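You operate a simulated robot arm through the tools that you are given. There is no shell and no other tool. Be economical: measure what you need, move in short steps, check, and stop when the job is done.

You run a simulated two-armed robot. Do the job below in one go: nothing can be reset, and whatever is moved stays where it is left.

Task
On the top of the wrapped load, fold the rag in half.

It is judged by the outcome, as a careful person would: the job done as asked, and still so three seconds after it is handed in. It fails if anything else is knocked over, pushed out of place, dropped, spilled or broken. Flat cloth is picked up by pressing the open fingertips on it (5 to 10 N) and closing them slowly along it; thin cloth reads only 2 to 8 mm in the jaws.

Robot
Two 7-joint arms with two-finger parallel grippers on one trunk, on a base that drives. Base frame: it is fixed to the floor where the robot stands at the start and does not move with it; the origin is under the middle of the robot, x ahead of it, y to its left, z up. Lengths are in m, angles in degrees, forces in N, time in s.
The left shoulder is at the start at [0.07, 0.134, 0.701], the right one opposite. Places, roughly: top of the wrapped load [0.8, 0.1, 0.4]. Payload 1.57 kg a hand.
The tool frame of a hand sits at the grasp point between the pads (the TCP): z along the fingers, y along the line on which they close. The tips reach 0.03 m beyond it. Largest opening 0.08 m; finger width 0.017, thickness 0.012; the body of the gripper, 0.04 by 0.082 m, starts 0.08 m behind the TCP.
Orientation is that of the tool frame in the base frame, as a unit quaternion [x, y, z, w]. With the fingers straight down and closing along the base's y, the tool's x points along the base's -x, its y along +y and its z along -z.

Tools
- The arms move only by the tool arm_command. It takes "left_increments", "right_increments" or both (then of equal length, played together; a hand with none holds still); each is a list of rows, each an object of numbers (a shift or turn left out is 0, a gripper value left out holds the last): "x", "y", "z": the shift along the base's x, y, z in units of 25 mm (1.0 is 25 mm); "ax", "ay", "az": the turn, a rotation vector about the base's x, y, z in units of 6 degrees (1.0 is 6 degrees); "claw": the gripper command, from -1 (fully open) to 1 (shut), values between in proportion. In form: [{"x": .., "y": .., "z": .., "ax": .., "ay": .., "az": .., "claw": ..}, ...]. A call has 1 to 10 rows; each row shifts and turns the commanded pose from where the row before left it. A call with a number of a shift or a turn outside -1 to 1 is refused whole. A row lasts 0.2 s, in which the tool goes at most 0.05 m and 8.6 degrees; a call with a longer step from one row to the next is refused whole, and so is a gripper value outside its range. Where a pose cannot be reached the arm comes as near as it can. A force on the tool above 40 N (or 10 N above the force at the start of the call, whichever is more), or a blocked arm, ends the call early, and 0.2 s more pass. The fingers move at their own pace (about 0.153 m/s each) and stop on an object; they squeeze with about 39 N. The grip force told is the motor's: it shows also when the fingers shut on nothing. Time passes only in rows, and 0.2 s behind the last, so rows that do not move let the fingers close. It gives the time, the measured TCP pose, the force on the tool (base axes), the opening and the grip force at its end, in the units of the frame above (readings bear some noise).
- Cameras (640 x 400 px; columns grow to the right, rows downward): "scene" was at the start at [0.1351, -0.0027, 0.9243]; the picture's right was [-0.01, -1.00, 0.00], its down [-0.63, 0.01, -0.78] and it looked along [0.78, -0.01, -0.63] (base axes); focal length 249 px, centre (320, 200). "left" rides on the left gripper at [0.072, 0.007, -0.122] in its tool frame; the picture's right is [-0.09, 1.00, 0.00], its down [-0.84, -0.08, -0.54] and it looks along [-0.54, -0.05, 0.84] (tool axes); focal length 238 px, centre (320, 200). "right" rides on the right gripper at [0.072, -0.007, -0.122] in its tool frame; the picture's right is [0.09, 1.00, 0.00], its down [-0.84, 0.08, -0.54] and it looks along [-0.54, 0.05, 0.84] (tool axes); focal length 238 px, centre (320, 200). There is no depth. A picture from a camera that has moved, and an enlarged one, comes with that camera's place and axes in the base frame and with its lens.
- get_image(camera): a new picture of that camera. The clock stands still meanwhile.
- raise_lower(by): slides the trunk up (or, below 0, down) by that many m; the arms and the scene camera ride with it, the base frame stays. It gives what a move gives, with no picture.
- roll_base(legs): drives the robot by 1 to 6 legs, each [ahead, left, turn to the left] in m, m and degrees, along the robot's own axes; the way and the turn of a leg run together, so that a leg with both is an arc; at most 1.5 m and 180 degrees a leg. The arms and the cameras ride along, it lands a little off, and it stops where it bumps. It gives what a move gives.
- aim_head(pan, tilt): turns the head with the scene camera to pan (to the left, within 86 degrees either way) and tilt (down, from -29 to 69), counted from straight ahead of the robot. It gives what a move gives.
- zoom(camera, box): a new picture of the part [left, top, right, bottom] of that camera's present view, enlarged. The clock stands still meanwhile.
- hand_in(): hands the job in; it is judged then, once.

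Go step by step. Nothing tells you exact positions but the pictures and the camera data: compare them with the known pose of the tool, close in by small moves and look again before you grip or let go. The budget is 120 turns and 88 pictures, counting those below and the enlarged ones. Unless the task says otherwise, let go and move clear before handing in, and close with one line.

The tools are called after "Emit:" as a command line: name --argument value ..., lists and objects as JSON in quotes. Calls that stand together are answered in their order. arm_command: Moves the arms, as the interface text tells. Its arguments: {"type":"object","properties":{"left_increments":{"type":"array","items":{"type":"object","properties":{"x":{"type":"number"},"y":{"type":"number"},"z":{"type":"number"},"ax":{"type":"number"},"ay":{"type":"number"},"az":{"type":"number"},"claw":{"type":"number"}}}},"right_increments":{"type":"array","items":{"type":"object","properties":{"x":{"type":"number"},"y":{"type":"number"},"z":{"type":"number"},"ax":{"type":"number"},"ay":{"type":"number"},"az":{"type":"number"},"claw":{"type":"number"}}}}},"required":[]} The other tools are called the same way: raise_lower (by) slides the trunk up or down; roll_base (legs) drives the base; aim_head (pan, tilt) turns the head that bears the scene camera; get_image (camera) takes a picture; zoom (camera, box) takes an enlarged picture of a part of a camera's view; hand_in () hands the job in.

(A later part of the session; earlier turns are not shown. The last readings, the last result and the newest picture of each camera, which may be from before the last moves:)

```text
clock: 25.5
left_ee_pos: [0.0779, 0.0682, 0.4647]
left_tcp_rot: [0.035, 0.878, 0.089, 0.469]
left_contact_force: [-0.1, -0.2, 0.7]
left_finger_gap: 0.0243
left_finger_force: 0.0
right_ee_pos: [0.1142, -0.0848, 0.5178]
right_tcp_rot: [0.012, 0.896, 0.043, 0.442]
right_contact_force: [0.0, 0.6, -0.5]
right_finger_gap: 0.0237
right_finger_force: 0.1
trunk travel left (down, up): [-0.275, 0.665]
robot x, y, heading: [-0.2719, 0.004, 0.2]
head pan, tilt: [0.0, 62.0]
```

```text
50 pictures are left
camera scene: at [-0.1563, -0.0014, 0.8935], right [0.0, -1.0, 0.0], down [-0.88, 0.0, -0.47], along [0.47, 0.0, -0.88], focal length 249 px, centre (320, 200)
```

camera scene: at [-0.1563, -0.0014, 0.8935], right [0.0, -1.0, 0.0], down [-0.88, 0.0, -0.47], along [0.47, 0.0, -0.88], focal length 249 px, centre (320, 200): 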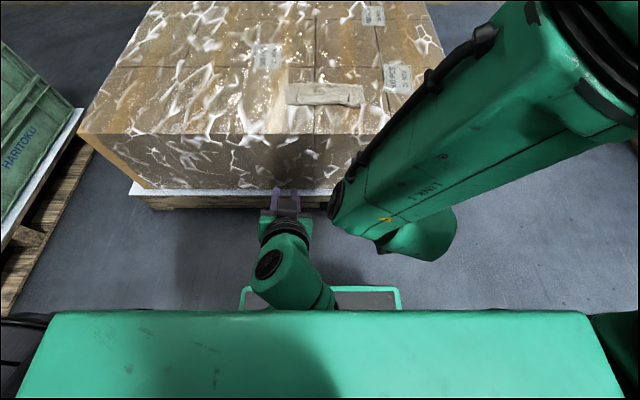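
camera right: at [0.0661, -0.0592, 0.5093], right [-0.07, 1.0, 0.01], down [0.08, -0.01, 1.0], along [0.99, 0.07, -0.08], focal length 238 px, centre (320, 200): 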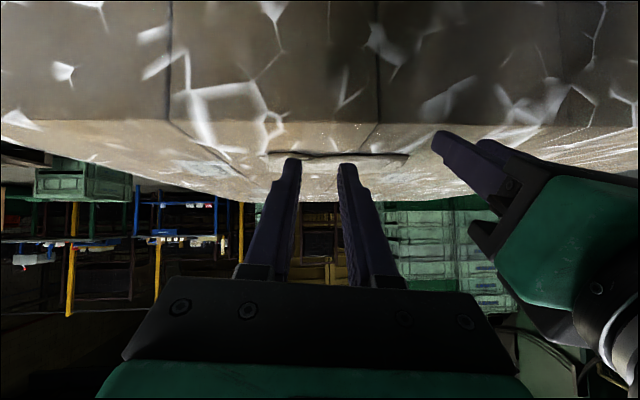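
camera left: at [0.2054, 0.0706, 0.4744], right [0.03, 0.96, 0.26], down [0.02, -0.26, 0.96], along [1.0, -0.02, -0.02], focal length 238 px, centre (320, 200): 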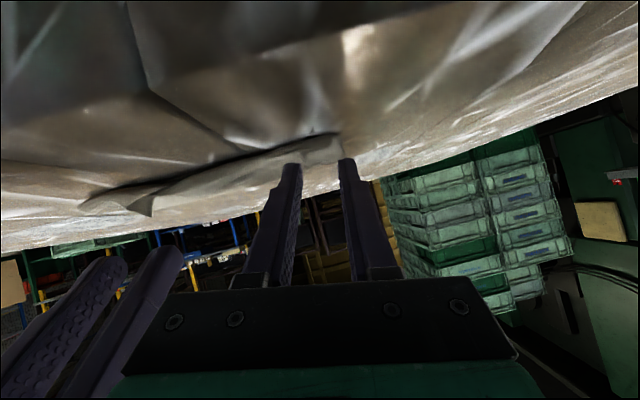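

The arm is unfolding freely. Checking the rag itself.

Emit:
zoom --camera "scene" --box '[278, 65, 374, 125]'

```text
6.67 times, centred on (326, 95) of scene
camera zoom: at [-0.1563, -0.0014, 0.8935], right [0.0, -1.0, 0.0], down [-0.88, 0.0, -0.47], along [0.47, 0.0, -0.88], focal length 1658 px, centre (280, 900)
```

zoom: 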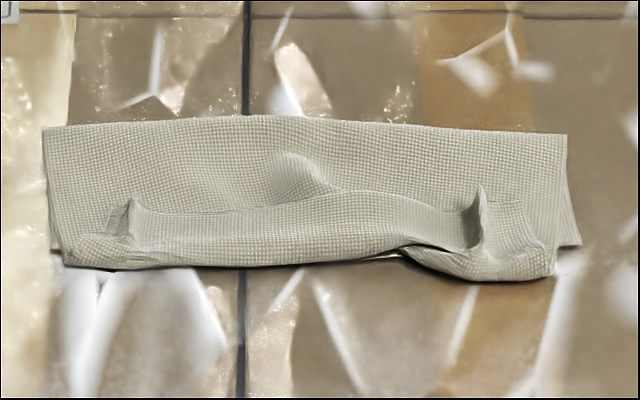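

The rag is folded, but a ~3 cm strip of its edge curled back on top, so it isn't a true half fold and needs fixing. First I'll bring the arms back to a clean upright posture.

Emit:
arm_command --left_increments '[{"x": 0.2, "y": 0.3, "z": 0.5}, {"x": 0.2, "y": 0.4, "z": 0.7}, {"x": 0.2, "y": 0.4, "z": 0.8}, {"y": 0.4, "z": 0.8, "ay": 0.8}, {"z": 0.8, "ay": 0.9}, {"z": 0.8, "ay": 1}, {"x": 0.2, "z": 0.5, "ay": 1}, {"x": 0.2, "ay": 1}, {"x": 0.2, "ay": 1}, {}]' --right_increments '[{"x": 0.1, "y": -0.2, "z": 0.4}, {"x": 0.1, "y": -0.2, "z": 0.5}, {"x": 0.1, "y": -0.2, "z": 0.5}, {"z": 0.5, "ay": 0.8}, {"z": 0.5, "ay": 0.9}, {"z": 0.5, "ay": 1}, {"z": 0.4, "ay": 1}, {"ay": 1}, {"ay": 1}, {}]'

Emit:
get_image --camera "scene"

```text
clock: 26.5
left_ee_pos: [0.0955, 0.09, 0.461]
left_tcp_rot: [0.1, 0.902, 0.161, 0.387]
left_contact_force: [-1.0, 0.0, -0.4]
left_finger_gap: 0.0241
left_finger_force: 0.2
right_ee_pos: [0.1223, -0.0975, 0.5539]
right_tcp_rot: [0.015, 0.906, 0.041, 0.421]
right_contact_force: [0.0, -0.2, -0.4]
right_finger_gap: 0.0239
right_finger_force: 0.1
right hand out of reach, approached as far as the arm can: row 2
trunk travel left (down, up): [-0.275, 0.665]
robot x, y, heading: [-0.2706, 0.0017, 0.1]
head pan, tilt: [0.0, 62.0]
stopped in row 4 (left hand): the arm was blocked; the commanded pose is now the measured one
```

```text
48 pictures are left
camera scene: at [-0.1562, -0.0013, 0.8935], right [0.0, -1.0, 0.0], down [-0.88, 0.0, -0.47], along [0.47, 0.0, -0.88], focal length 249 px, centre (320, 200)
```

scene: 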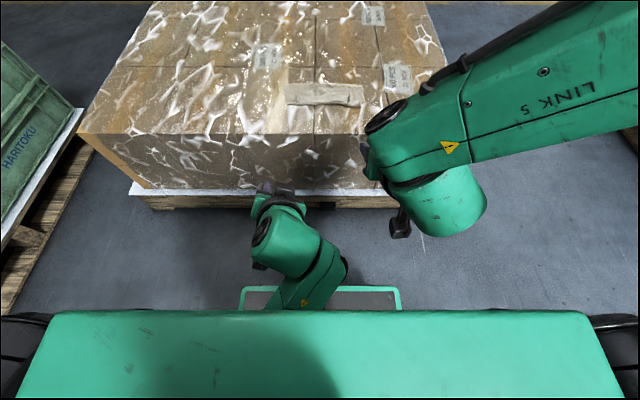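

The left arm's elbow is cramped low against the trunk. I'll raise the trunk for clearance and extend the left arm forward and outward.

Emit:
raise_lower --by 0.2

Emit:
arm_command --left_increments '[{"x": 0.5, "y": 0.2, "z": -0.1}, {"x": 0.6, "y": 0.3}, {"x": 0.6, "y": 0.3}, {"x": 0.6, "y": 0.3}, {"x": 0.6, "y": 0.3}, {}]'

Emit:
get_image --camera "scene"

```text
clock: 28.7
left_ee_pos: [0.096, 0.0897, 0.6612]
left_tcp_rot: [0.101, 0.903, 0.161, 0.386]
left_contact_force: [-0.3, 0.1, -0.2]
left_finger_gap: 0.0239
left_finger_force: 0.1
right_ee_pos: [0.1228, -0.0977, 0.7539]
right_tcp_rot: [0.015, 0.906, 0.041, 0.421]
right_contact_force: [0.7, -0.4, -0.2]
right_finger_gap: 0.0239
right_finger_force: 0.1
trunk travel left (down, up): [-0.475, 0.465]
robot x, y, heading: [-0.2707, -0.0008, -0.0]
head pan, tilt: [0.0, 62.0]
```

```text
clock: 30.1
left_ee_pos: [0.168, 0.1238, 0.6585]
left_tcp_rot: [0.099, 0.903, 0.16, 0.387]
left_contact_force: [0.1, -0.5, 0.4]
left_finger_gap: 0.0239
left_finger_force: 0.2
right_ee_pos: [0.1236, -0.0972, 0.7532]
right_tcp_rot: [0.015, 0.906, 0.041, 0.422]
right_contact_force: [-0.1, -0.5, -0.7]
right_finger_gap: 0.0238
right_finger_force: 0.0
trunk travel left (down, up): [-0.475, 0.465]
robot x, y, heading: [-0.2699, 0.0005, 0.4]
head pan, tilt: [0.0, 62.0]
```

```text
47 pictures are left
camera scene: at [-0.1564, -0.0015, 1.0935], right [0.0, -1.0, 0.0], down [-0.88, 0.0, -0.47], along [0.47, 0.0, -0.88], focal length 249 px, centre (320, 200)
```

scene: 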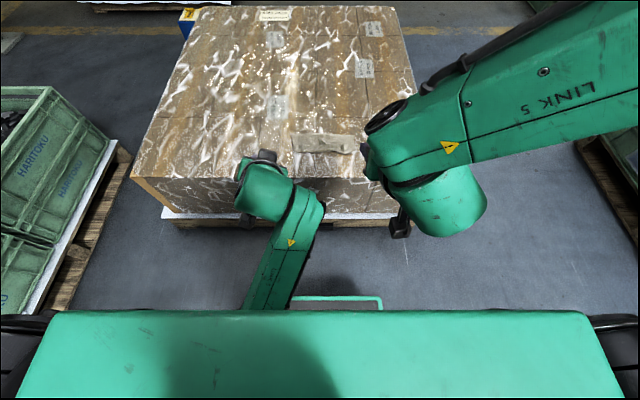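

Both arms are freeing up. Now turning both hands back to straight down while extending a little forward.

Emit:
arm_command --left_increments '[{"x": 0.5, "y": 0.1, "ax": -0.35, "ay": 0.85, "az": 0.22}, {"x": 0.5, "y": 0.1, "ax": -0.35, "ay": 0.85, "az": 0.22}, {"x": 0.5, "y": 0.1, "ax": -0.35, "ay": 0.85, "az": 0.22}, {"x": 0.5, "ax": -0.35, "ay": 0.85, "az": 0.22}, {"x": 0.5, "ax": -0.35, "ay": 0.85, "az": 0.22}, {"x": 0.5, "ax": -0.35, "ay": 0.85, "az": 0.22}, {"ax": -0.35, "ay": 0.85, "az": 0.22}, {"ax": -0.35, "ay": 0.85, "az": 0.22}, {"ax": -0.35, "ay": 0.83, "az": 0.2}, {}]' --right_increments '[{"x": 0.6, "y": -0.1, "ax": -0.09, "ay": 0.92, "az": 0.03}, {"x": 0.6, "y": -0.1, "ax": -0.09, "ay": 0.92, "az": 0.03}, {"x": 0.6, "y": -0.1, "ax": -0.09, "ay": 0.92, "az": 0.03}, {"x": 0.6, "z": -0.5, "ax": -0.09, "ay": 0.92, "az": 0.03}, {"x": 0.6, "z": -0.5, "ax": -0.09, "ay": 0.92, "az": 0.03}, {"x": 0.6, "z": -0.5, "ax": -0.09, "ay": 0.92, "az": 0.03}, {"x": 0.6, "z": -0.5, "ax": -0.09, "ay": 0.92, "az": 0.03}, {"x": 0.3, "z": -0.5, "ax": -0.09, "ay": 0.92, "az": 0.03}, {"z": -0.5, "ax": -0.09, "ay": 0.92, "az": 0.03}, {}]'

Emit:
get_image --camera "scene"

```text
clock: 30.9
left_ee_pos: [0.2034, 0.1811, 0.6436]
left_tcp_rot: [0.079, 0.949, 0.188, 0.24]
left_contact_force: [0.2, -0.2, 0.3]
left_finger_gap: 0.0241
left_finger_force: 0.0
right_ee_pos: [0.1702, -0.1058, 0.7506]
right_tcp_rot: [0.012, 0.959, 0.029, 0.28]
right_contact_force: [0.1, 0.5, 0.1]
right_finger_gap: 0.0239
right_finger_force: 0.0
trunk travel left (down, up): [-0.475, 0.465]
robot x, y, heading: [-0.27, -0.0002, -0.1]
head pan, tilt: [0.0, 62.0]
stopped in row 4 (left hand): the arm was blocked; the commanded pose is now the measured one
```

```text
46 pictures are left
camera scene: at [-0.1554, -0.0016, 1.0934], right [0.0, -1.0, 0.0], down [-0.88, 0.0, -0.47], along [0.47, 0.0, -0.88], focal length 249 px, centre (320, 200)
```

scene: 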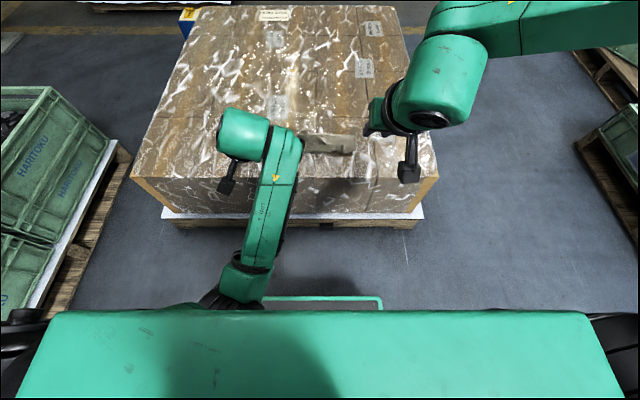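

Progressing; continuing in smaller portions—left extends first, then turns.

Emit:
arm_command --left_increments '[{"x": 0.5, "y": 0.3, "z": 0.2}, {"x": 0.5, "y": 0.3, "z": 0.2}, {"x": 0.5, "y": 0.2, "z": 0.2}, {"ax": -0.6}, {"ax": -0.6}, {"ax": -0.6}, {"ax": -0.6}, {"ax": -0.6}, {"ax": -0.6}, {}]' --right_increments '[{"x": 0.5, "ax": -0.1, "ay": 0.9}, {"x": 0.5, "ax": -0.1, "ay": 0.9}, {"x": 0.5, "ax": -0.1, "ay": 0.9}, {"x": 0.5, "ax": -0.1, "ay": 0.9}, {"x": 0.5, "ax": -0.1, "ay": 0.9}, {"x": 0.5, "ay": 0.9, "az": 0.2}, {"z": -0.6}, {"z": -0.6}, {"z": -0.6}, {}]'

```text
clock: 33.1
left_ee_pos: [0.2408, 0.2235, 0.659]
left_tcp_rot: [0.029, 0.967, 0.035, 0.249]
left_contact_force: [0.0, 0.2, 0.2]
left_finger_gap: 0.0242
left_finger_force: 0.1
right_ee_pos: [0.2461, -0.1057, 0.7069]
right_tcp_rot: [0.001, 1.0, -0.001, 0.004]
right_contact_force: [1.0, 0.5, -0.5]
right_finger_gap: 0.0242
right_finger_force: 0.0
trunk travel left (down, up): [-0.475, 0.465]
robot x, y, heading: [-0.27, 0.0002, -0.1]
head pan, tilt: [0.0, 62.0]
```

Emit:
arm_command --left_increments '[{"ax": -0.11, "ay": 0.8, "az": 0.09, "x": 0.2}, {"ax": -0.11, "ay": 0.8, "az": 0.09}, {"ax": -0.11, "ay": 0.8, "az": 0.09}, {"ax": -0.11, "ay": 0.8, "az": 0.09}, {"ax": -0.11, "ay": 0.8, "az": 0.09}, {"ax": -0.11, "ay": 0.8, "az": 0.09}, {}]'

Emit:
get_image --camera "scene"

```text
clock: 34.7
left_ee_pos: [0.2489, 0.2067, 0.6583]
left_tcp_rot: [-0.007, 1.0, -0.027, 0.004]
left_contact_force: [-0.7, -0.1, 0.6]
left_finger_gap: 0.0239
left_finger_force: 0.1
left hand out of reach, approached as far as the arm can: row 6
right_ee_pos: [0.2458, -0.105, 0.707]
right_tcp_rot: [0.0, 1.0, -0.001, 0.002]
right_contact_force: [-0.8, 0.0, -0.7]
right_finger_gap: 0.024
right_finger_force: 0.0
trunk travel left (down, up): [-0.475, 0.465]
robot x, y, heading: [-0.2652, 0.0018, 0.2]
head pan, tilt: [0.0, 62.0]
```

```text
45 pictures are left
camera scene: at [-0.1563, -0.0012, 1.0935], right [0.0, -1.0, 0.0], down [-0.88, 0.0, -0.47], along [0.47, 0.0, -0.88], focal length 249 px, centre (320, 200)
```

scene: 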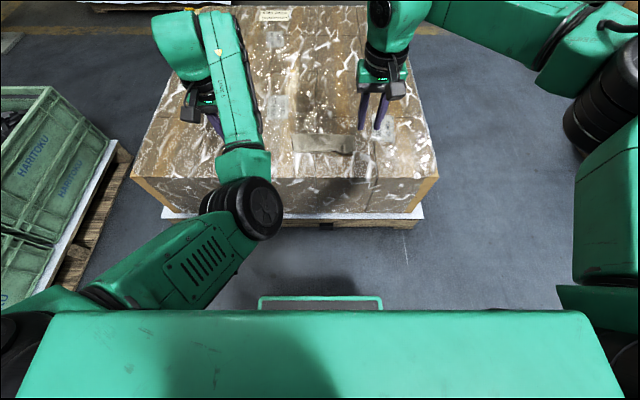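

Left elbow is still inward. I'll try to coax it out by reaching forward and up.

Emit:
arm_command --left_increments '[{"x": 0.5, "z": 0.5}, {"x": 0.5, "z": 0.5}, {"x": 0.5, "z": 0.5}, {"x": 0.5, "z": 0.5}, {"x": 0.5, "z": 0.3}, {"x": 0.5}, {}]'

Emit:
get_image --camera "scene"

```text
clock: 36.3
left_ee_pos: [0.3229, 0.203, 0.7159]
left_tcp_rot: [-0.004, 1.0, -0.029, 0.004]
left_contact_force: [-0.2, 0.5, 0.1]
left_finger_gap: 0.0239
left_finger_force: 0.0
right_ee_pos: [0.2456, -0.1056, 0.7084]
right_tcp_rot: [0.001, 1.0, -0.001, 0.003]
right_contact_force: [0.2, -0.1, -0.1]
right_finger_gap: 0.0237
right_finger_force: 0.1
trunk travel left (down, up): [-0.475, 0.465]
robot x, y, heading: [-0.27, -0.0029, 0.1]
head pan, tilt: [0.0, 62.0]
```

```text
44 pictures are left
camera scene: at [-0.1562, -0.0014, 1.0935], right [0.0, -1.0, 0.0], down [-0.88, 0.0, -0.47], along [0.47, 0.0, -0.88], focal length 249 px, centre (320, 200)
```

scene: 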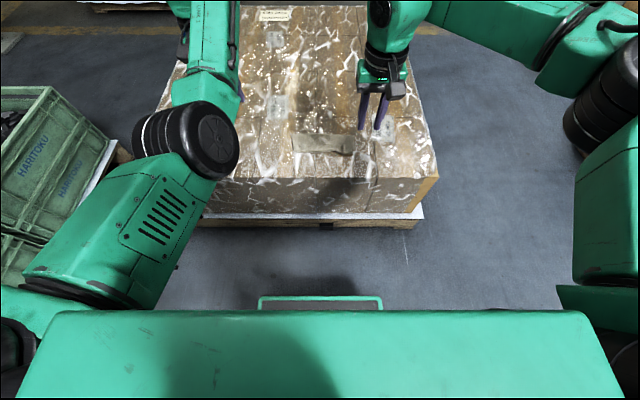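

Left arm has opened out well. Lowering the trunk a bit and driving up to the load again, hands high.

Emit:
raise_lower --by -0.1

Emit:
roll_base --legs '[[0.17, 0, 0]]'

Emit:
get_image --camera "scene"

Emit:
get_image --camera "right"

```text
clock: 37.7
left_ee_pos: [0.3214, 0.2017, 0.6167]
left_tcp_rot: [-0.003, 1.0, -0.029, 0.004]
left_contact_force: [-0.1, 0.2, 0.7]
left_finger_gap: 0.0237
left_finger_force: 0.1
right_ee_pos: [0.2456, -0.1052, 0.6081]
right_tcp_rot: [0.0, 1.0, -0.002, 0.003]
right_contact_force: [0.5, -0.1, 0.5]
right_finger_gap: 0.0242
right_finger_force: 0.1
trunk travel left (down, up): [-0.375, 0.565]
robot x, y, heading: [-0.2698, -0.0006, 0.1]
head pan, tilt: [0.0, 62.0]
```

```text
clock: 39.1
left_ee_pos: [0.4943, 0.2028, 0.615]
left_tcp_rot: [-0.003, 1.0, -0.029, 0.005]
left_contact_force: [0.1, -0.7, -0.6]
left_finger_gap: 0.024
left_finger_force: 0.1
right_ee_pos: [0.4178, -0.1047, 0.6059]
right_tcp_rot: [0.001, 1.0, -0.001, 0.003]
right_contact_force: [0.1, 0.0, 0.2]
right_finger_gap: 0.0239
right_finger_force: 0.0
trunk travel left (down, up): [-0.375, 0.565]
robot x, y, heading: [-0.1026, -0.0018, 0.2]
head pan, tilt: [0.0, 62.0]
```

```text
43 pictures are left
camera scene: at [0.0154, -0.0009, 0.9934], right [0.0, -1.0, 0.0], down [-0.88, 0.0, -0.47], along [0.47, 0.0, -0.88], focal length 249 px, centre (320, 200)
```

scene: 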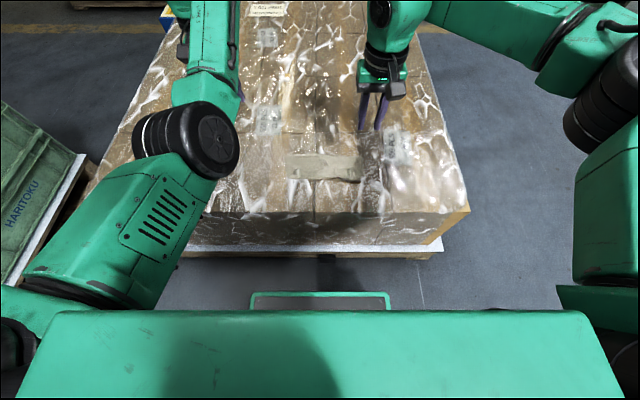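

```text
42 pictures are left
camera right: at [0.3458, -0.1116, 0.7284], right [-0.09, 1.0, 0.0], down [0.83, 0.08, 0.55], along [0.54, 0.05, -0.84], focal length 238 px, centre (320, 200)
```

right: 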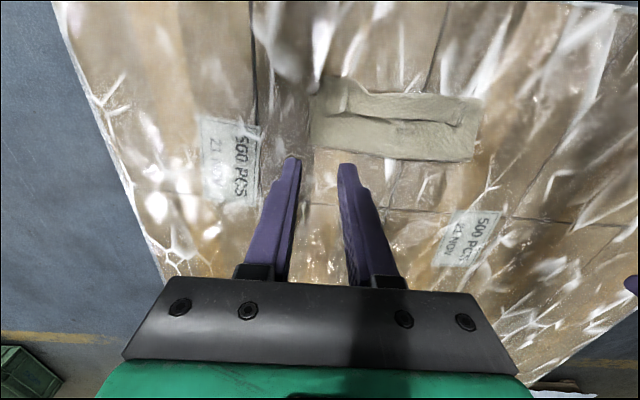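

The fold is at x≈0.46, the near side at 0.382, and the curled-back edge lies on top at x≈0.41. I'll rake that edge forward toward the robot with opened fingers, tips leaning toward me. First I'll hover behind it.

Emit:
arm_command --left_increments '[{"x": -0.22, "y": -0.79, "z": -0.47, "ax": 0.07, "ay": 0.625, "claw": -1}, {"x": -0.22, "y": -0.79, "z": -0.47, "ax": 0.07, "ay": 0.625}, {"x": -0.22, "y": -0.79, "z": -0.47, "ax": 0.07, "ay": 0.625}, {"x": -0.22, "y": -0.79, "z": -0.47, "ax": 0.07, "ay": 0.625}, {"x": -0.22, "y": -0.79, "z": -0.47, "ax": 0.07, "ay": 0.625}, {"x": -0.22, "y": -0.79, "z": -0.47, "ax": 0.07, "ay": 0.625}, {"x": -0.22, "y": -0.79, "z": -0.47, "ax": 0.07, "ay": 0.625}, {"x": -0.22, "y": -0.79, "z": -0.47, "ax": 0.07, "ay": 0.625}, {}]' --right_increments '[{"x": 0.16, "y": 0.2, "z": -0.43, "ay": 0.625, "claw": -1}, {"x": 0.16, "y": 0.2, "z": -0.43, "ay": 0.625}, {"x": 0.16, "y": 0.2, "z": -0.43, "ay": 0.625}, {"x": 0.16, "y": 0.2, "z": -0.43, "ay": 0.625}, {"x": 0.16, "y": 0.2, "z": -0.43, "ay": 0.625}, {"x": 0.16, "y": 0.2, "z": -0.43, "ay": 0.625}, {"x": 0.16, "y": 0.2, "z": -0.43, "ay": 0.625}, {"x": 0.16, "y": 0.2, "z": -0.43, "ay": 0.625}, {}]'

Emit:
get_image --camera "right"

Emit:
get_image --camera "left"

```text
clock: 41.1
left_ee_pos: [0.4171, 0.0937, 0.5675]
left_tcp_rot: [0.002, 0.98, -0.007, -0.201]
left_contact_force: [0.5, 0.0, -0.6]
left_finger_gap: 0.08
left_finger_force: 0.1
left hand out of reach, approached as far as the arm can: row 3, 4, 5, 6, 7, 8
right_ee_pos: [0.385, -0.0742, 0.5399]
right_tcp_rot: [0.001, 0.967, -0.001, -0.256]
right_contact_force: [0.4, -0.3, 0.1]
right_finger_gap: 0.0801
right_finger_force: 0.0
right hand out of reach, approached as far as the arm can: row 5, 6, 7, 8
trunk travel left (down, up): [-0.375, 0.565]
robot x, y, heading: [-0.102, -0.0025, 0.2]
head pan, tilt: [0.0, 62.0]
```

```text
41 pictures are left
camera right: at [0.3839, -0.079, 0.6812], right [-0.08, 1.0, 0.04], down [1.0, 0.08, 0.06], along [0.05, 0.05, -1.0], focal length 238 px, centre (320, 200)
```

right: 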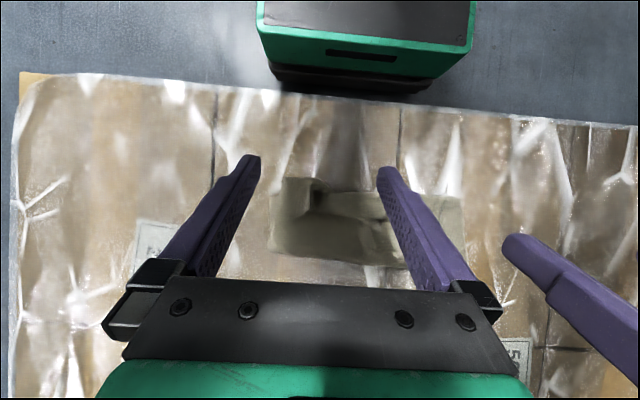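

```text
40 pictures are left
camera left: at [0.3992, 0.1041, 0.7084], right [0.08, 1.0, -0.05], down [0.98, -0.07, 0.17], along [0.17, -0.07, -0.98], focal length 238 px, centre (320, 200)
```

left: 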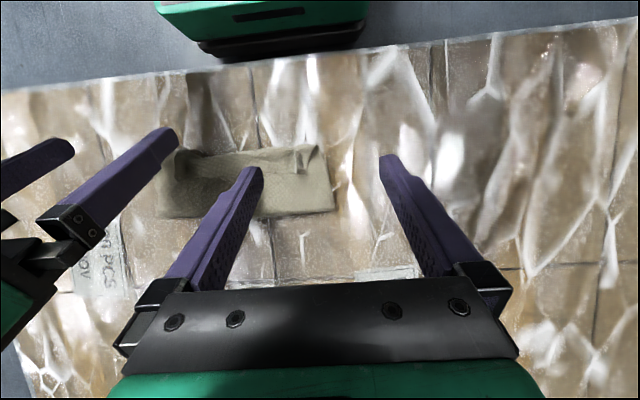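

The tilted hands need more reach, so I'll drive 10 cm closer. The base stood safely there before.

Emit:
roll_base --legs '[[0.1, 0, 0]]'

Emit:
arm_command --left_increments '[{"x": -0.6, "y": -0.4, "ay": 0.3}, {"x": -0.6, "y": -0.4, "ay": 0.3}, {"x": -0.6, "y": -0.4, "ay": 0.3}, {"x": -0.4, "y": -0.4, "z": -0.4, "ay": 0.3}, {"y": -0.3, "z": -0.6}, {"z": -0.5}, {}]' --right_increments '[{"x": -0.3}, {"x": -0.3}, {"x": -0.3, "y": 0.1}, {"y": 0.1, "z": -0.1}, {"y": 0.1, "z": -0.3}, {"z": -0.3}, {}]'

```text
clock: 42.3
left_ee_pos: [0.518, 0.0941, 0.5658]
left_tcp_rot: [0.001, 0.98, -0.009, -0.2]
left_contact_force: [-0.1, 0.5, 1.1]
left_finger_gap: 0.0801
left_finger_force: 0.1
right_ee_pos: [0.4857, -0.0723, 0.5395]
right_tcp_rot: [0.0, 0.967, -0.001, -0.256]
right_contact_force: [-0.1, 0.1, -0.1]
right_finger_gap: 0.0804
right_finger_force: 0.0
trunk travel left (down, up): [-0.375, 0.565]
robot x, y, heading: [0.0003, 0.0025, 0.1]
head pan, tilt: [0.0, 62.0]
```

```text
clock: 43.9
left_ee_pos: [0.491, 0.067, 0.5289]
left_tcp_rot: [0.001, 0.965, -0.008, -0.26]
left_contact_force: [-0.5, -0.5, -0.2]
left_finger_gap: 0.0803
left_finger_force: 0.1
left hand out of reach, approached as far as the arm can: row 1, 3
right_ee_pos: [0.4634, -0.0659, 0.5231]
right_tcp_rot: [0.0, 0.966, -0.002, -0.257]
right_contact_force: [-0.6, 0.1, -0.2]
right_finger_gap: 0.0802
right_finger_force: 0.1
trunk travel left (down, up): [-0.375, 0.565]
robot x, y, heading: [0.0028, 0.0009, 0.2]
head pan, tilt: [0.0, 62.0]
```

Emit:
arm_command --left_increments '[{"x": -0.5, "y": -0.3, "z": -0.3}, {"x": -0.5, "y": -0.3, "z": -0.3}, {"x": -0.56, "y": -0.28, "z": -0.5}, {}]' --right_increments '[{"x": -0.1, "z": -0.3}, {"x": -0.1, "z": -0.3}, {"x": -0.13, "z": -0.3}, {}]'

Emit:
get_image --camera "right"

Emit:
get_image --camera "left"

```text
clock: 44.9
left_ee_pos: [0.4544, 0.0455, 0.5011]
left_tcp_rot: [0.0, 0.965, -0.008, -0.261]
left_contact_force: [0.3, -1.3, 0.0]
left_finger_gap: 0.0801
left_finger_force: 0.0
left hand out of reach, approached as far as the arm can: row 2
right_ee_pos: [0.4535, -0.066, 0.5004]
right_tcp_rot: [0.0, 0.967, -0.001, -0.256]
right_contact_force: [0.6, 0.3, -0.2]
right_finger_gap: 0.08
right_finger_force: 0.0
trunk travel left (down, up): [-0.375, 0.565]
robot x, y, heading: [-0.0017, -0.0012, -0.1]
head pan, tilt: [0.0, 62.0]
```

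```text
39 pictures are left
camera right: at [0.4529, -0.072, 0.6417], right [-0.08, 1.0, 0.04], down [1.0, 0.08, 0.06], along [0.05, 0.05, -1.0], focal length 238 px, centre (320, 200)
```

right: 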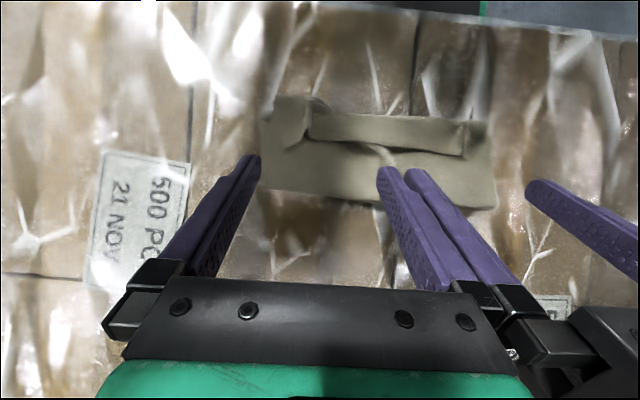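

```text
38 pictures are left
camera left: at [0.453, 0.0549, 0.643], right [0.08, 1.0, -0.06], down [1.0, -0.07, 0.05], along [0.04, -0.07, -1.0], focal length 238 px, centre (320, 200)
```

left: 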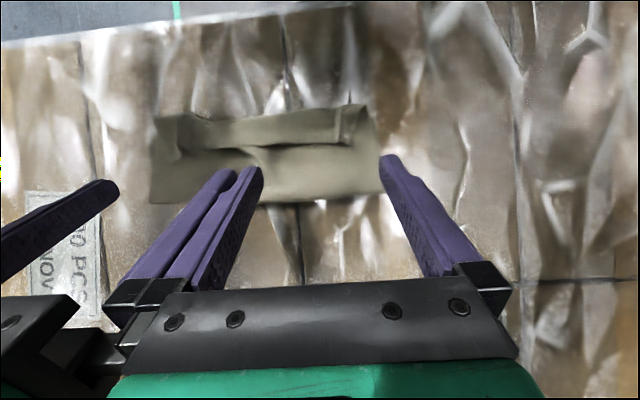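

Nice top view: the curled edge lies at x≈0.417, with the fold at 0.455. I'll narrow the rake to match the rag, lower it just above the top layer and sweep toward the robot.

Emit:
arm_command --left_increments '[{"z": -0.5, "claw": -0.25}, {"z": -0.5}, {"z": -0.5}, {"z": -0.3}, {}, {"x": -0.3}, {"x": -0.3}, {"x": -0.3}, {"x": -0.3}, {}]' --right_increments '[{"z": -0.5, "claw": -0.25}, {"z": -0.5}, {"z": -0.5}, {"z": -0.3}, {}, {"x": -0.3}, {"x": -0.3}, {"x": -0.3}, {"x": -0.3}, {}]'

Emit:
get_image --camera "right"

Emit:
get_image --camera "left"

```text
clock: 47.1
left_ee_pos: [0.4248, 0.0445, 0.4563]
left_tcp_rot: [0.001, 0.965, -0.007, -0.261]
left_contact_force: [0.5, 0.5, -0.5]
left_finger_gap: 0.05
left_finger_force: 0.0
right_ee_pos: [0.4248, -0.0661, 0.4547]
right_tcp_rot: [0.001, 0.967, -0.002, -0.256]
right_contact_force: [0.2, -1.2, 0.6]
right_finger_gap: 0.05
right_finger_force: 0.0
trunk travel left (down, up): [-0.375, 0.565]
robot x, y, heading: [0.0011, -0.0007, 0.1]
head pan, tilt: [0.0, 62.0]
```

```text
37 pictures are left
camera right: at [0.4238, -0.0716, 0.5963], right [-0.08, 1.0, 0.04], down [1.0, 0.08, 0.06], along [0.05, 0.05, -1.0], focal length 238 px, centre (320, 200)
```

right: 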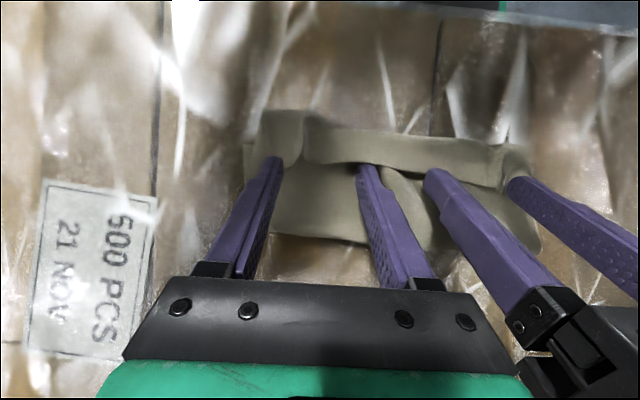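

```text
36 pictures are left
camera left: at [0.423, 0.0544, 0.5995], right [0.08, 1.0, -0.06], down [1.0, -0.07, 0.05], along [0.04, -0.07, -1.0], focal length 238 px, centre (320, 200)
```

left: 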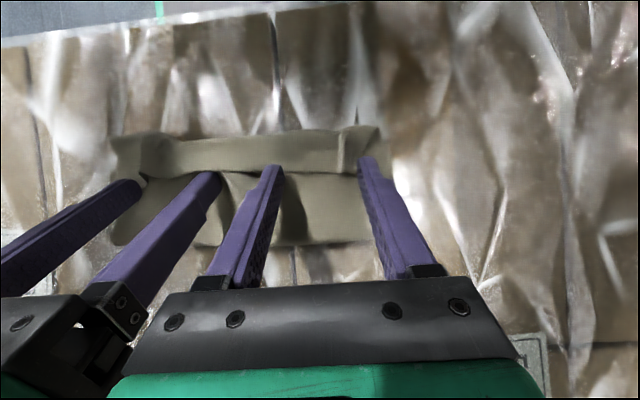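

The tips are right at the edge. Continuing the sweep.

Emit:
arm_command --left_increments '[{"x": -0.3}, {"x": -0.3}, {"x": -0.3}, {"x": -0.3, "z": 0.1}, {"x": -0.3, "z": 0.1}, {}]' --right_increments '[{"x": -0.3}, {"x": -0.3}, {"x": -0.3}, {"x": -0.3, "z": 0.1}, {"x": -0.3, "z": 0.1}, {}]'

Emit:
get_image --camera "right"

Emit:
get_image --camera "left"

```text
clock: 48.5
left_ee_pos: [0.3854, 0.0452, 0.4615]
left_tcp_rot: [0.002, 0.966, -0.008, -0.26]
left_contact_force: [-0.4, -0.1, -0.1]
left_finger_gap: 0.0499
left_finger_force: 0.1
right_ee_pos: [0.3874, -0.0648, 0.461]
right_tcp_rot: [0.001, 0.967, -0.002, -0.256]
right_contact_force: [-0.2, 0.0, 0.5]
right_finger_gap: 0.0502
right_finger_force: 0.1
trunk travel left (down, up): [-0.375, 0.565]
robot x, y, heading: [-0.0005, 0.0022, -0.2]
head pan, tilt: [0.0, 62.0]
```

```text
35 pictures are left
camera right: at [0.3858, -0.0722, 0.6026], right [-0.08, 1.0, 0.04], down [1.0, 0.08, 0.06], along [0.05, 0.05, -1.0], focal length 238 px, centre (320, 200)
```

right: 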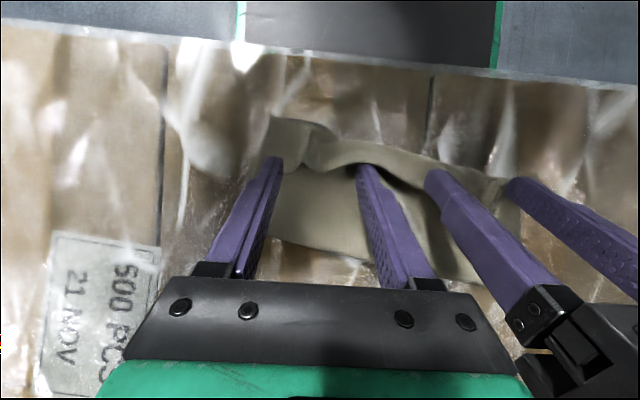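

```text
34 pictures are left
camera left: at [0.3852, 0.0552, 0.6041], right [0.08, 0.99, -0.06], down [1.0, -0.07, 0.05], along [0.04, -0.07, -1.0], focal length 238 px, centre (320, 200)
```

left: 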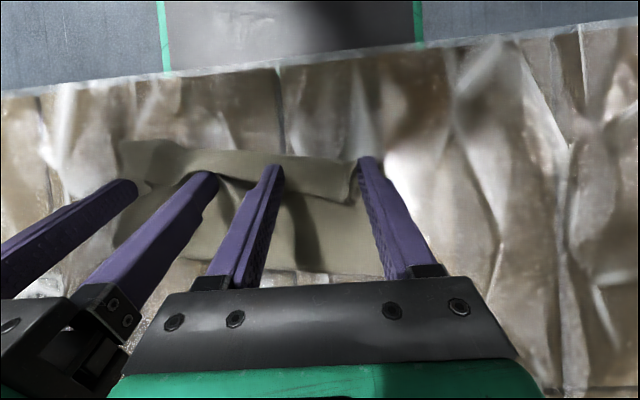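

The edge has been pushed up onto the fingers. I'll now lift and continue toward the robot to flip it over.

Emit:
arm_command --left_increments '[{"x": -0.2, "z": 0.3}, {"x": -0.2, "z": 0.4}, {"x": -0.3, "z": 0.4}, {"x": -0.4, "z": 0.2}, {"x": -0.4}, {}]' --right_increments '[{"x": -0.2, "z": 0.3}, {"x": -0.2, "z": 0.4}, {"x": -0.3, "z": 0.4}, {"x": -0.4, "z": 0.2}, {"x": -0.4}, {}]'

Emit:
get_image --camera "right"

Emit:
get_image --camera "left"

```text
clock: 49.9
left_ee_pos: [0.3489, 0.0445, 0.4934]
left_tcp_rot: [0.001, 0.965, -0.007, -0.261]
left_contact_force: [0.1, 1.0, 0.0]
left_finger_gap: 0.0502
left_finger_force: 0.0
right_ee_pos: [0.3489, -0.0657, 0.4922]
right_tcp_rot: [0.001, 0.967, -0.001, -0.256]
right_contact_force: [0.0, -0.4, 0.0]
right_finger_gap: 0.0502
right_finger_force: 0.0
trunk travel left (down, up): [-0.375, 0.565]
robot x, y, heading: [-0.0011, 0.0013, 0.2]
head pan, tilt: [0.0, 62.0]
```

```text
33 pictures are left
camera right: at [0.3484, -0.0717, 0.6335], right [-0.08, 1.0, 0.04], down [1.0, 0.08, 0.06], along [0.05, 0.05, -1.0], focal length 238 px, centre (320, 200)
```

right: 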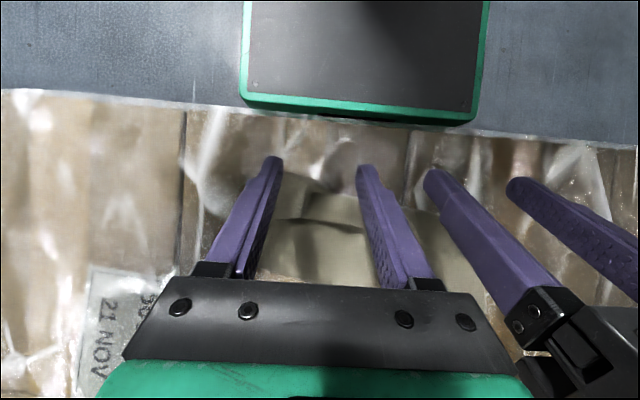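

```text
32 pictures are left
camera left: at [0.3479, 0.0545, 0.6362], right [0.08, 1.0, -0.06], down [1.0, -0.07, 0.05], along [0.04, -0.07, -1.0], focal length 238 px, centre (320, 200)
```

left: 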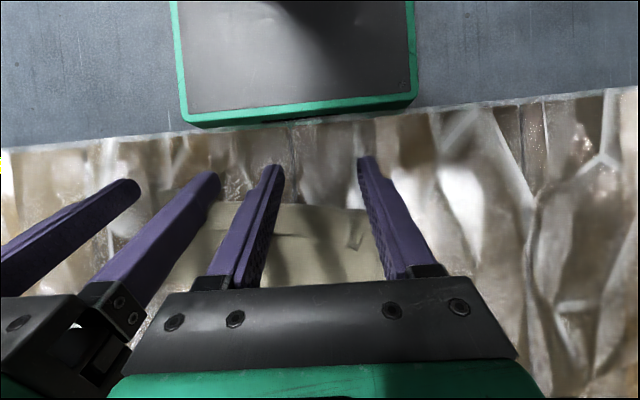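

Emit:
arm_command --left_increments '[{"z": 0.7}, {"z": 0.8}, {"z": 0.8, "y": 0.5}, {"y": 0.9}, {"y": 0.9}, {"y": 0.9}, {}]' --right_increments '[{"z": 0.7}, {"z": 0.8}, {"z": 0.8, "y": -0.5}, {"y": -0.9}, {"y": -0.9}, {"y": -0.9}, {}]'

Emit:
zoom --camera "scene" --box '[240, 140, 400, 240]'

Emit:
get_image --camera "right"

```text
clock: 51.5
left_ee_pos: [0.3503, 0.1244, 0.5527]
left_tcp_rot: [0.002, 0.965, -0.008, -0.26]
left_contact_force: [-0.3, 1.5, 0.5]
left_finger_gap: 0.0498
left_finger_force: 0.1
right_ee_pos: [0.3483, -0.1467, 0.5496]
right_tcp_rot: [0.001, 0.967, -0.002, -0.257]
right_contact_force: [-0.3, 1.2, -0.3]
right_finger_gap: 0.0499
right_finger_force: 0.0
trunk travel left (down, up): [-0.375, 0.565]
robot x, y, heading: [0.0003, -0.0005, -0.1]
head pan, tilt: [0.0, 62.0]
```

```text
4.00 times, centred on (320, 190) of scene
camera zoom: at [0.1147, -0.0006, 0.9935], right [0.0, -1.0, 0.0], down [-0.88, 0.0, -0.47], along [0.47, 0.0, -0.88], focal length 995 px, centre (320, 240)
```

zoom: 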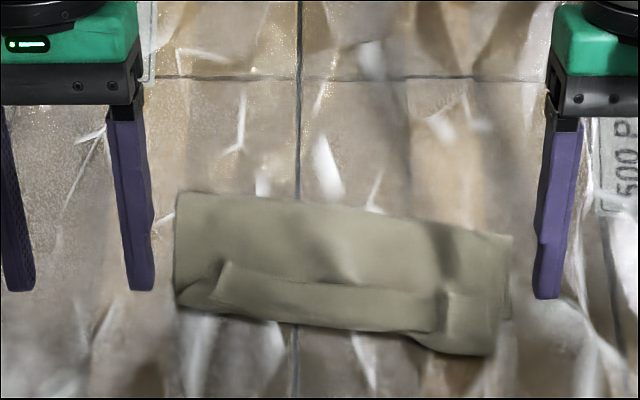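

```text
30 pictures are left
camera right: at [0.3471, -0.1524, 0.6906], right [-0.08, 1.0, 0.04], down [1.0, 0.08, 0.06], along [0.05, 0.05, -1.0], focal length 238 px, centre (320, 200)
```

right: 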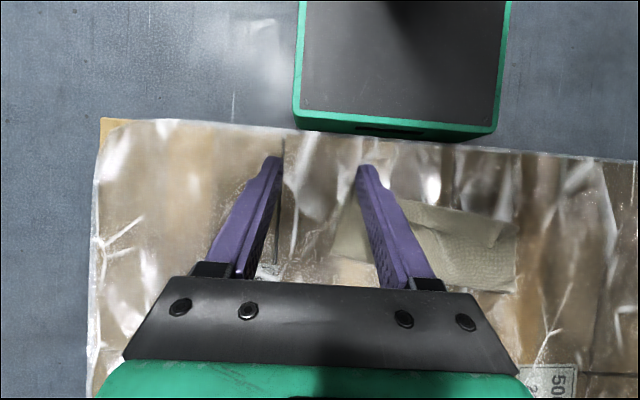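

The whole rag slid and turned about 9° instead of the edge flipping. But the two standing ridges of the edge are easy to grip. I'll take them with the fingers leaning toward me, lift that edge, and re-lay it while rotating the hands well over so it can't curl back.

Emit:
arm_command --left_increments '[{"x": 0.48, "ay": 0.5}, {"x": 0.48, "y": -0.3, "ay": 0.5}, {"x": 0.48, "y": -0.4, "ay": 0.5}, {"x": 0.48, "y": -0.4, "ay": 0.5}, {"x": 0.48, "y": -0.4, "z": -0.5, "ay": 0.5}, {"x": 0.48, "y": -0.4, "z": -0.5, "ay": 0.5}, {"x": 0.48, "y": -0.4, "z": -0.5, "ay": 0.5}, {"x": 0.48, "y": -0.3, "z": -0.6, "ay": 0.5}, {}]' --right_increments '[{"x": 0.39, "ay": 0.5}, {"x": 0.39, "y": 0.34, "ay": 0.5}, {"x": 0.39, "y": 0.4, "ay": 0.5}, {"x": 0.39, "y": 0.4, "ay": 0.5}, {"x": 0.39, "y": 0.4, "z": -0.5, "ay": 0.5}, {"x": 0.39, "y": 0.4, "z": -0.5, "ay": 0.5}, {"x": 0.39, "y": 0.4, "z": -0.5, "ay": 0.5}, {"x": 0.39, "y": 0.4, "z": -0.5, "ay": 0.5}, {}]'

Emit:
get_image --camera "right"

Emit:
get_image --camera "left"

```text
clock: 53.5
left_ee_pos: [0.4149, 0.0709, 0.5237]
left_tcp_rot: [-0.002, 0.902, -0.009, -0.432]
left_contact_force: [0.4, -0.7, 0.0]
left_finger_gap: 0.05
left_finger_force: 0.0
left hand out of reach, approached as far as the arm can: row 7, 8
right_ee_pos: [0.3964, -0.0686, 0.5166]
right_tcp_rot: [0.0, 0.893, -0.001, -0.45]
right_contact_force: [0.3, -0.9, 0.3]
right_finger_gap: 0.0497
right_finger_force: 0.0
right hand out of reach, approached as far as the arm can: row 7, 8
trunk travel left (down, up): [-0.375, 0.565]
robot x, y, heading: [0.0028, 0.0048, 0.2]
head pan, tilt: [0.0, 62.0]
```

```text
29 pictures are left
camera right: at [0.4524, -0.0759, 0.6477], right [-0.06, 1.0, 0.07], down [0.93, 0.08, -0.35], along [-0.36, 0.05, -0.93], focal length 238 px, centre (320, 200)
```

right: 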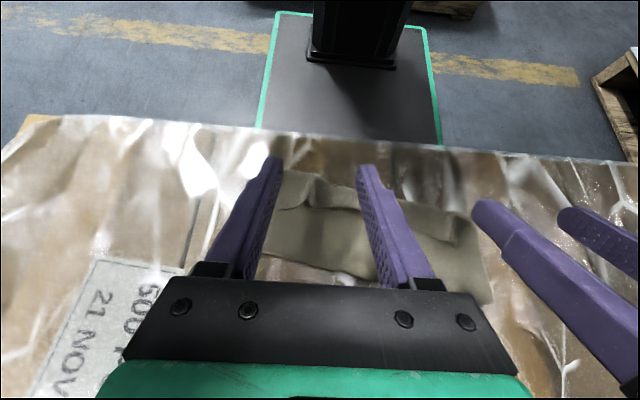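

```text
28 pictures are left
camera left: at [0.4651, 0.0804, 0.6565], right [0.05, 0.99, -0.09], down [0.95, -0.07, -0.31], along [-0.31, -0.07, -0.95], focal length 238 px, centre (320, 200)
```

left: 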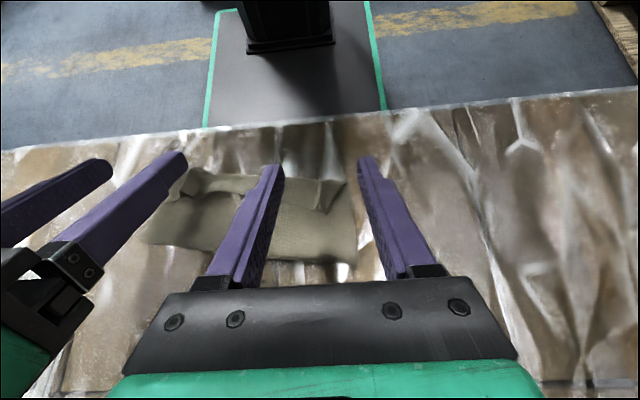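

Both ridges show between the fingers. Zooming to locate them precisely.

Emit:
zoom --camera "left" --box '[256, 150, 384, 230]'

Emit:
zoom --camera "right" --box '[256, 150, 384, 230]'

```text
5.00 times, centred on (320, 190) of left
camera zoom: at [0.4651, 0.0804, 0.6565], right [0.05, 0.99, -0.09], down [0.95, -0.07, -0.31], along [-0.31, -0.07, -0.95], focal length 1192 px, centre (320, 250)
```

zoom: 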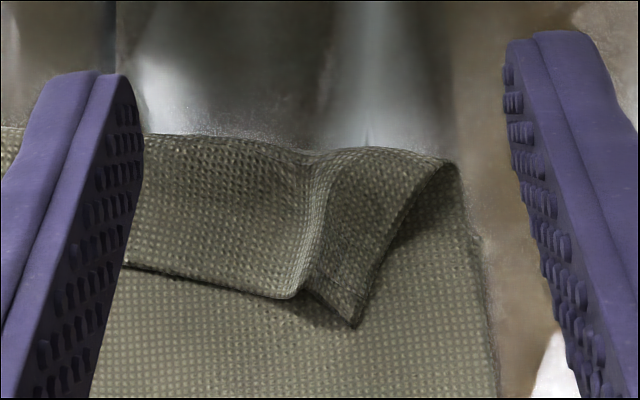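

```text
5.00 times, centred on (320, 190) of right
camera zoom: at [0.4524, -0.0759, 0.6477], right [-0.06, 1.0, 0.07], down [0.93, 0.08, -0.35], along [-0.36, 0.05, -0.93], focal length 1192 px, centre (320, 250)
```

zoom: 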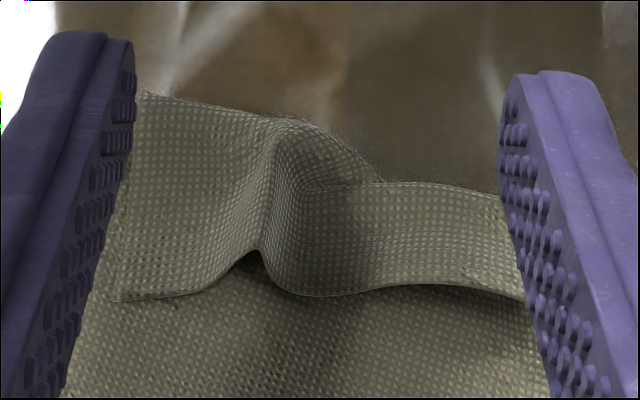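

Clear: the left ridge meets the edge at (0.398, 0.060), the right at (0.372, −0.076). I'll lower narrowed fingers straddling them.

Emit:
arm_command --left_increments '[{"x": -0.07, "y": -0.11, "z": -0.69, "claw": 0.2}, {"x": -0.07, "y": -0.11, "z": -0.69}, {"x": -0.07, "y": -0.11, "z": -0.6}, {"x": -0.07, "y": -0.11, "z": -0.5}, {}]' --right_increments '[{"x": -0.15, "y": -0.08, "z": -0.62, "claw": 0.2}, {"x": -0.15, "y": -0.08, "z": -0.62}, {"x": -0.15, "y": -0.08, "z": -0.55}, {"x": -0.15, "y": -0.08, "z": -0.45}, {}]'

Emit:
zoom --camera "left" --box '[240, 120, 400, 220]'

Emit:
zoom --camera "right" --box '[240, 120, 400, 220]'

```text
clock: 54.7
left_ee_pos: [0.4046, 0.0624, 0.4857]
left_tcp_rot: [-0.001, 0.902, -0.008, -0.432]
left_contact_force: [0.0, 0.0, 0.6]
left_finger_gap: 0.0321
left_finger_force: 0.1
left hand out of reach, approached as far as the arm can: row 2, 4
right_ee_pos: [0.3798, -0.0782, 0.4616]
right_tcp_rot: [0.001, 0.892, 0.0, -0.452]
right_contact_force: [-0.4, 0.5, 0.2]
right_finger_gap: 0.032
right_finger_force: 0.1
trunk travel left (down, up): [-0.375, 0.565]
robot x, y, heading: [-0.0, 0.0027, 0.3]
head pan, tilt: [0.0, 62.0]
```

```text
4.00 times, centred on (320, 170) of left
camera zoom: at [0.4546, 0.0725, 0.6188], right [0.05, 1.0, -0.09], down [0.95, -0.07, -0.31], along [-0.32, -0.07, -0.95], focal length 953 px, centre (320, 320)
```

zoom: 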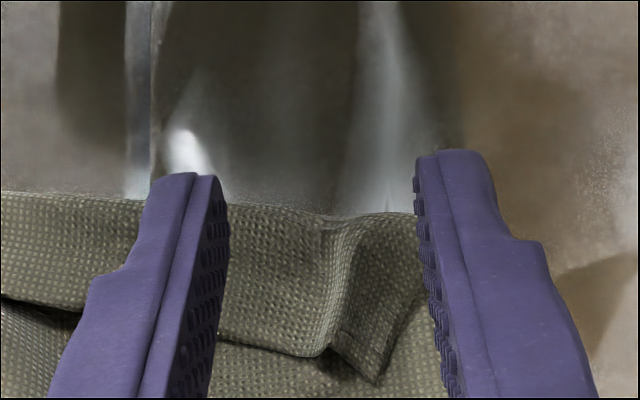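

```text
4.00 times, centred on (320, 170) of right
camera zoom: at [0.4369, -0.0842, 0.5915], right [-0.06, 1.0, 0.07], down [0.93, 0.08, -0.35], along [-0.36, 0.05, -0.93], focal length 953 px, centre (320, 320)
```

zoom: 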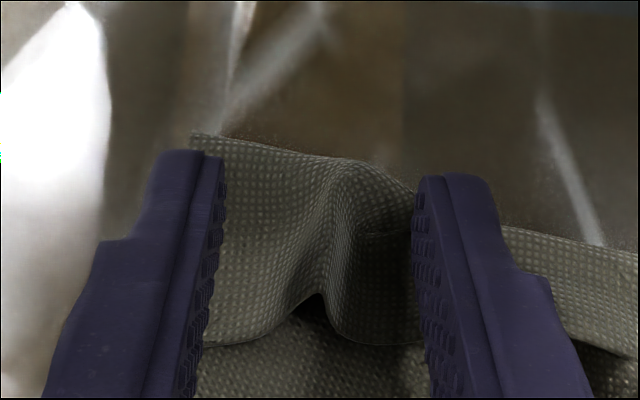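

Aligned. The left can't quite get down, so I'll raise the right 25 mm and lower the trunk 30 mm, which puts both at height.

Emit:
arm_command --right_increments '[{"z": 0.5}, {"z": 0.5}, {}]'

Emit:
raise_lower --by -0.029

Emit:
zoom --camera "left" --box '[240, 120, 400, 220]'

Emit:
zoom --camera "right" --box '[240, 120, 400, 220]'

```text
clock: 55.5
left_ee_pos: [0.4053, 0.0638, 0.4852]
left_tcp_rot: [-0.001, 0.902, -0.008, -0.431]
left_contact_force: [0.1, 0.2, 0.1]
left_finger_gap: 0.0319
left_finger_force: 0.1
right_ee_pos: [0.3791, -0.0785, 0.4868]
right_tcp_rot: [0.0, 0.892, -0.002, -0.452]
right_contact_force: [0.4, -0.9, 0.1]
right_finger_gap: 0.032
right_finger_force: 0.1
trunk travel left (down, up): [-0.375, 0.565]
robot x, y, heading: [-0.0002, 0.0037, 0.2]
head pan, tilt: [0.0, 62.0]
```

```text
clock: 56.2
left_ee_pos: [0.4053, 0.0642, 0.4565]
left_tcp_rot: [0.0, 0.902, -0.007, -0.432]
left_contact_force: [-1.0, -0.2, 0.1]
left_finger_gap: 0.0319
left_finger_force: 0.0
right_ee_pos: [0.3799, -0.0783, 0.4589]
right_tcp_rot: [0.001, 0.892, -0.001, -0.451]
right_contact_force: [0.4, 1.3, 0.1]
right_finger_gap: 0.032
right_finger_force: 0.0
trunk travel left (down, up): [-0.346, 0.594]
robot x, y, heading: [0.0019, 0.0008, 0.1]
head pan, tilt: [0.0, 62.0]
```

```text
4.00 times, centred on (320, 170) of left
camera zoom: at [0.4545, 0.0725, 0.5901], right [0.05, 1.0, -0.09], down [0.95, -0.07, -0.31], along [-0.32, -0.07, -0.95], focal length 953 px, centre (320, 320)
```

zoom: 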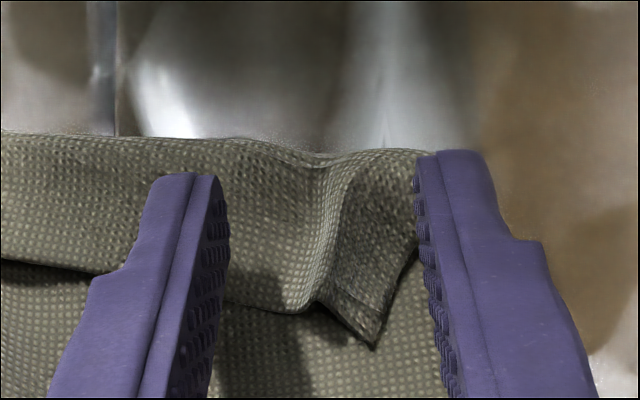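

```text
4.00 times, centred on (320, 170) of right
camera zoom: at [0.4368, -0.084, 0.5884], right [-0.06, 1.0, 0.07], down [0.93, 0.08, -0.35], along [-0.36, 0.05, -0.93], focal length 953 px, centre (320, 320)
```

zoom: 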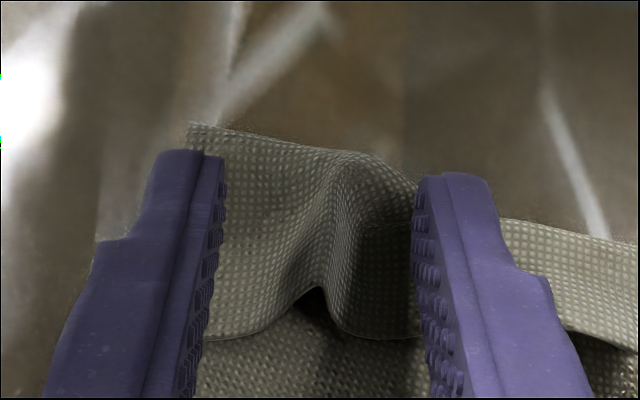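

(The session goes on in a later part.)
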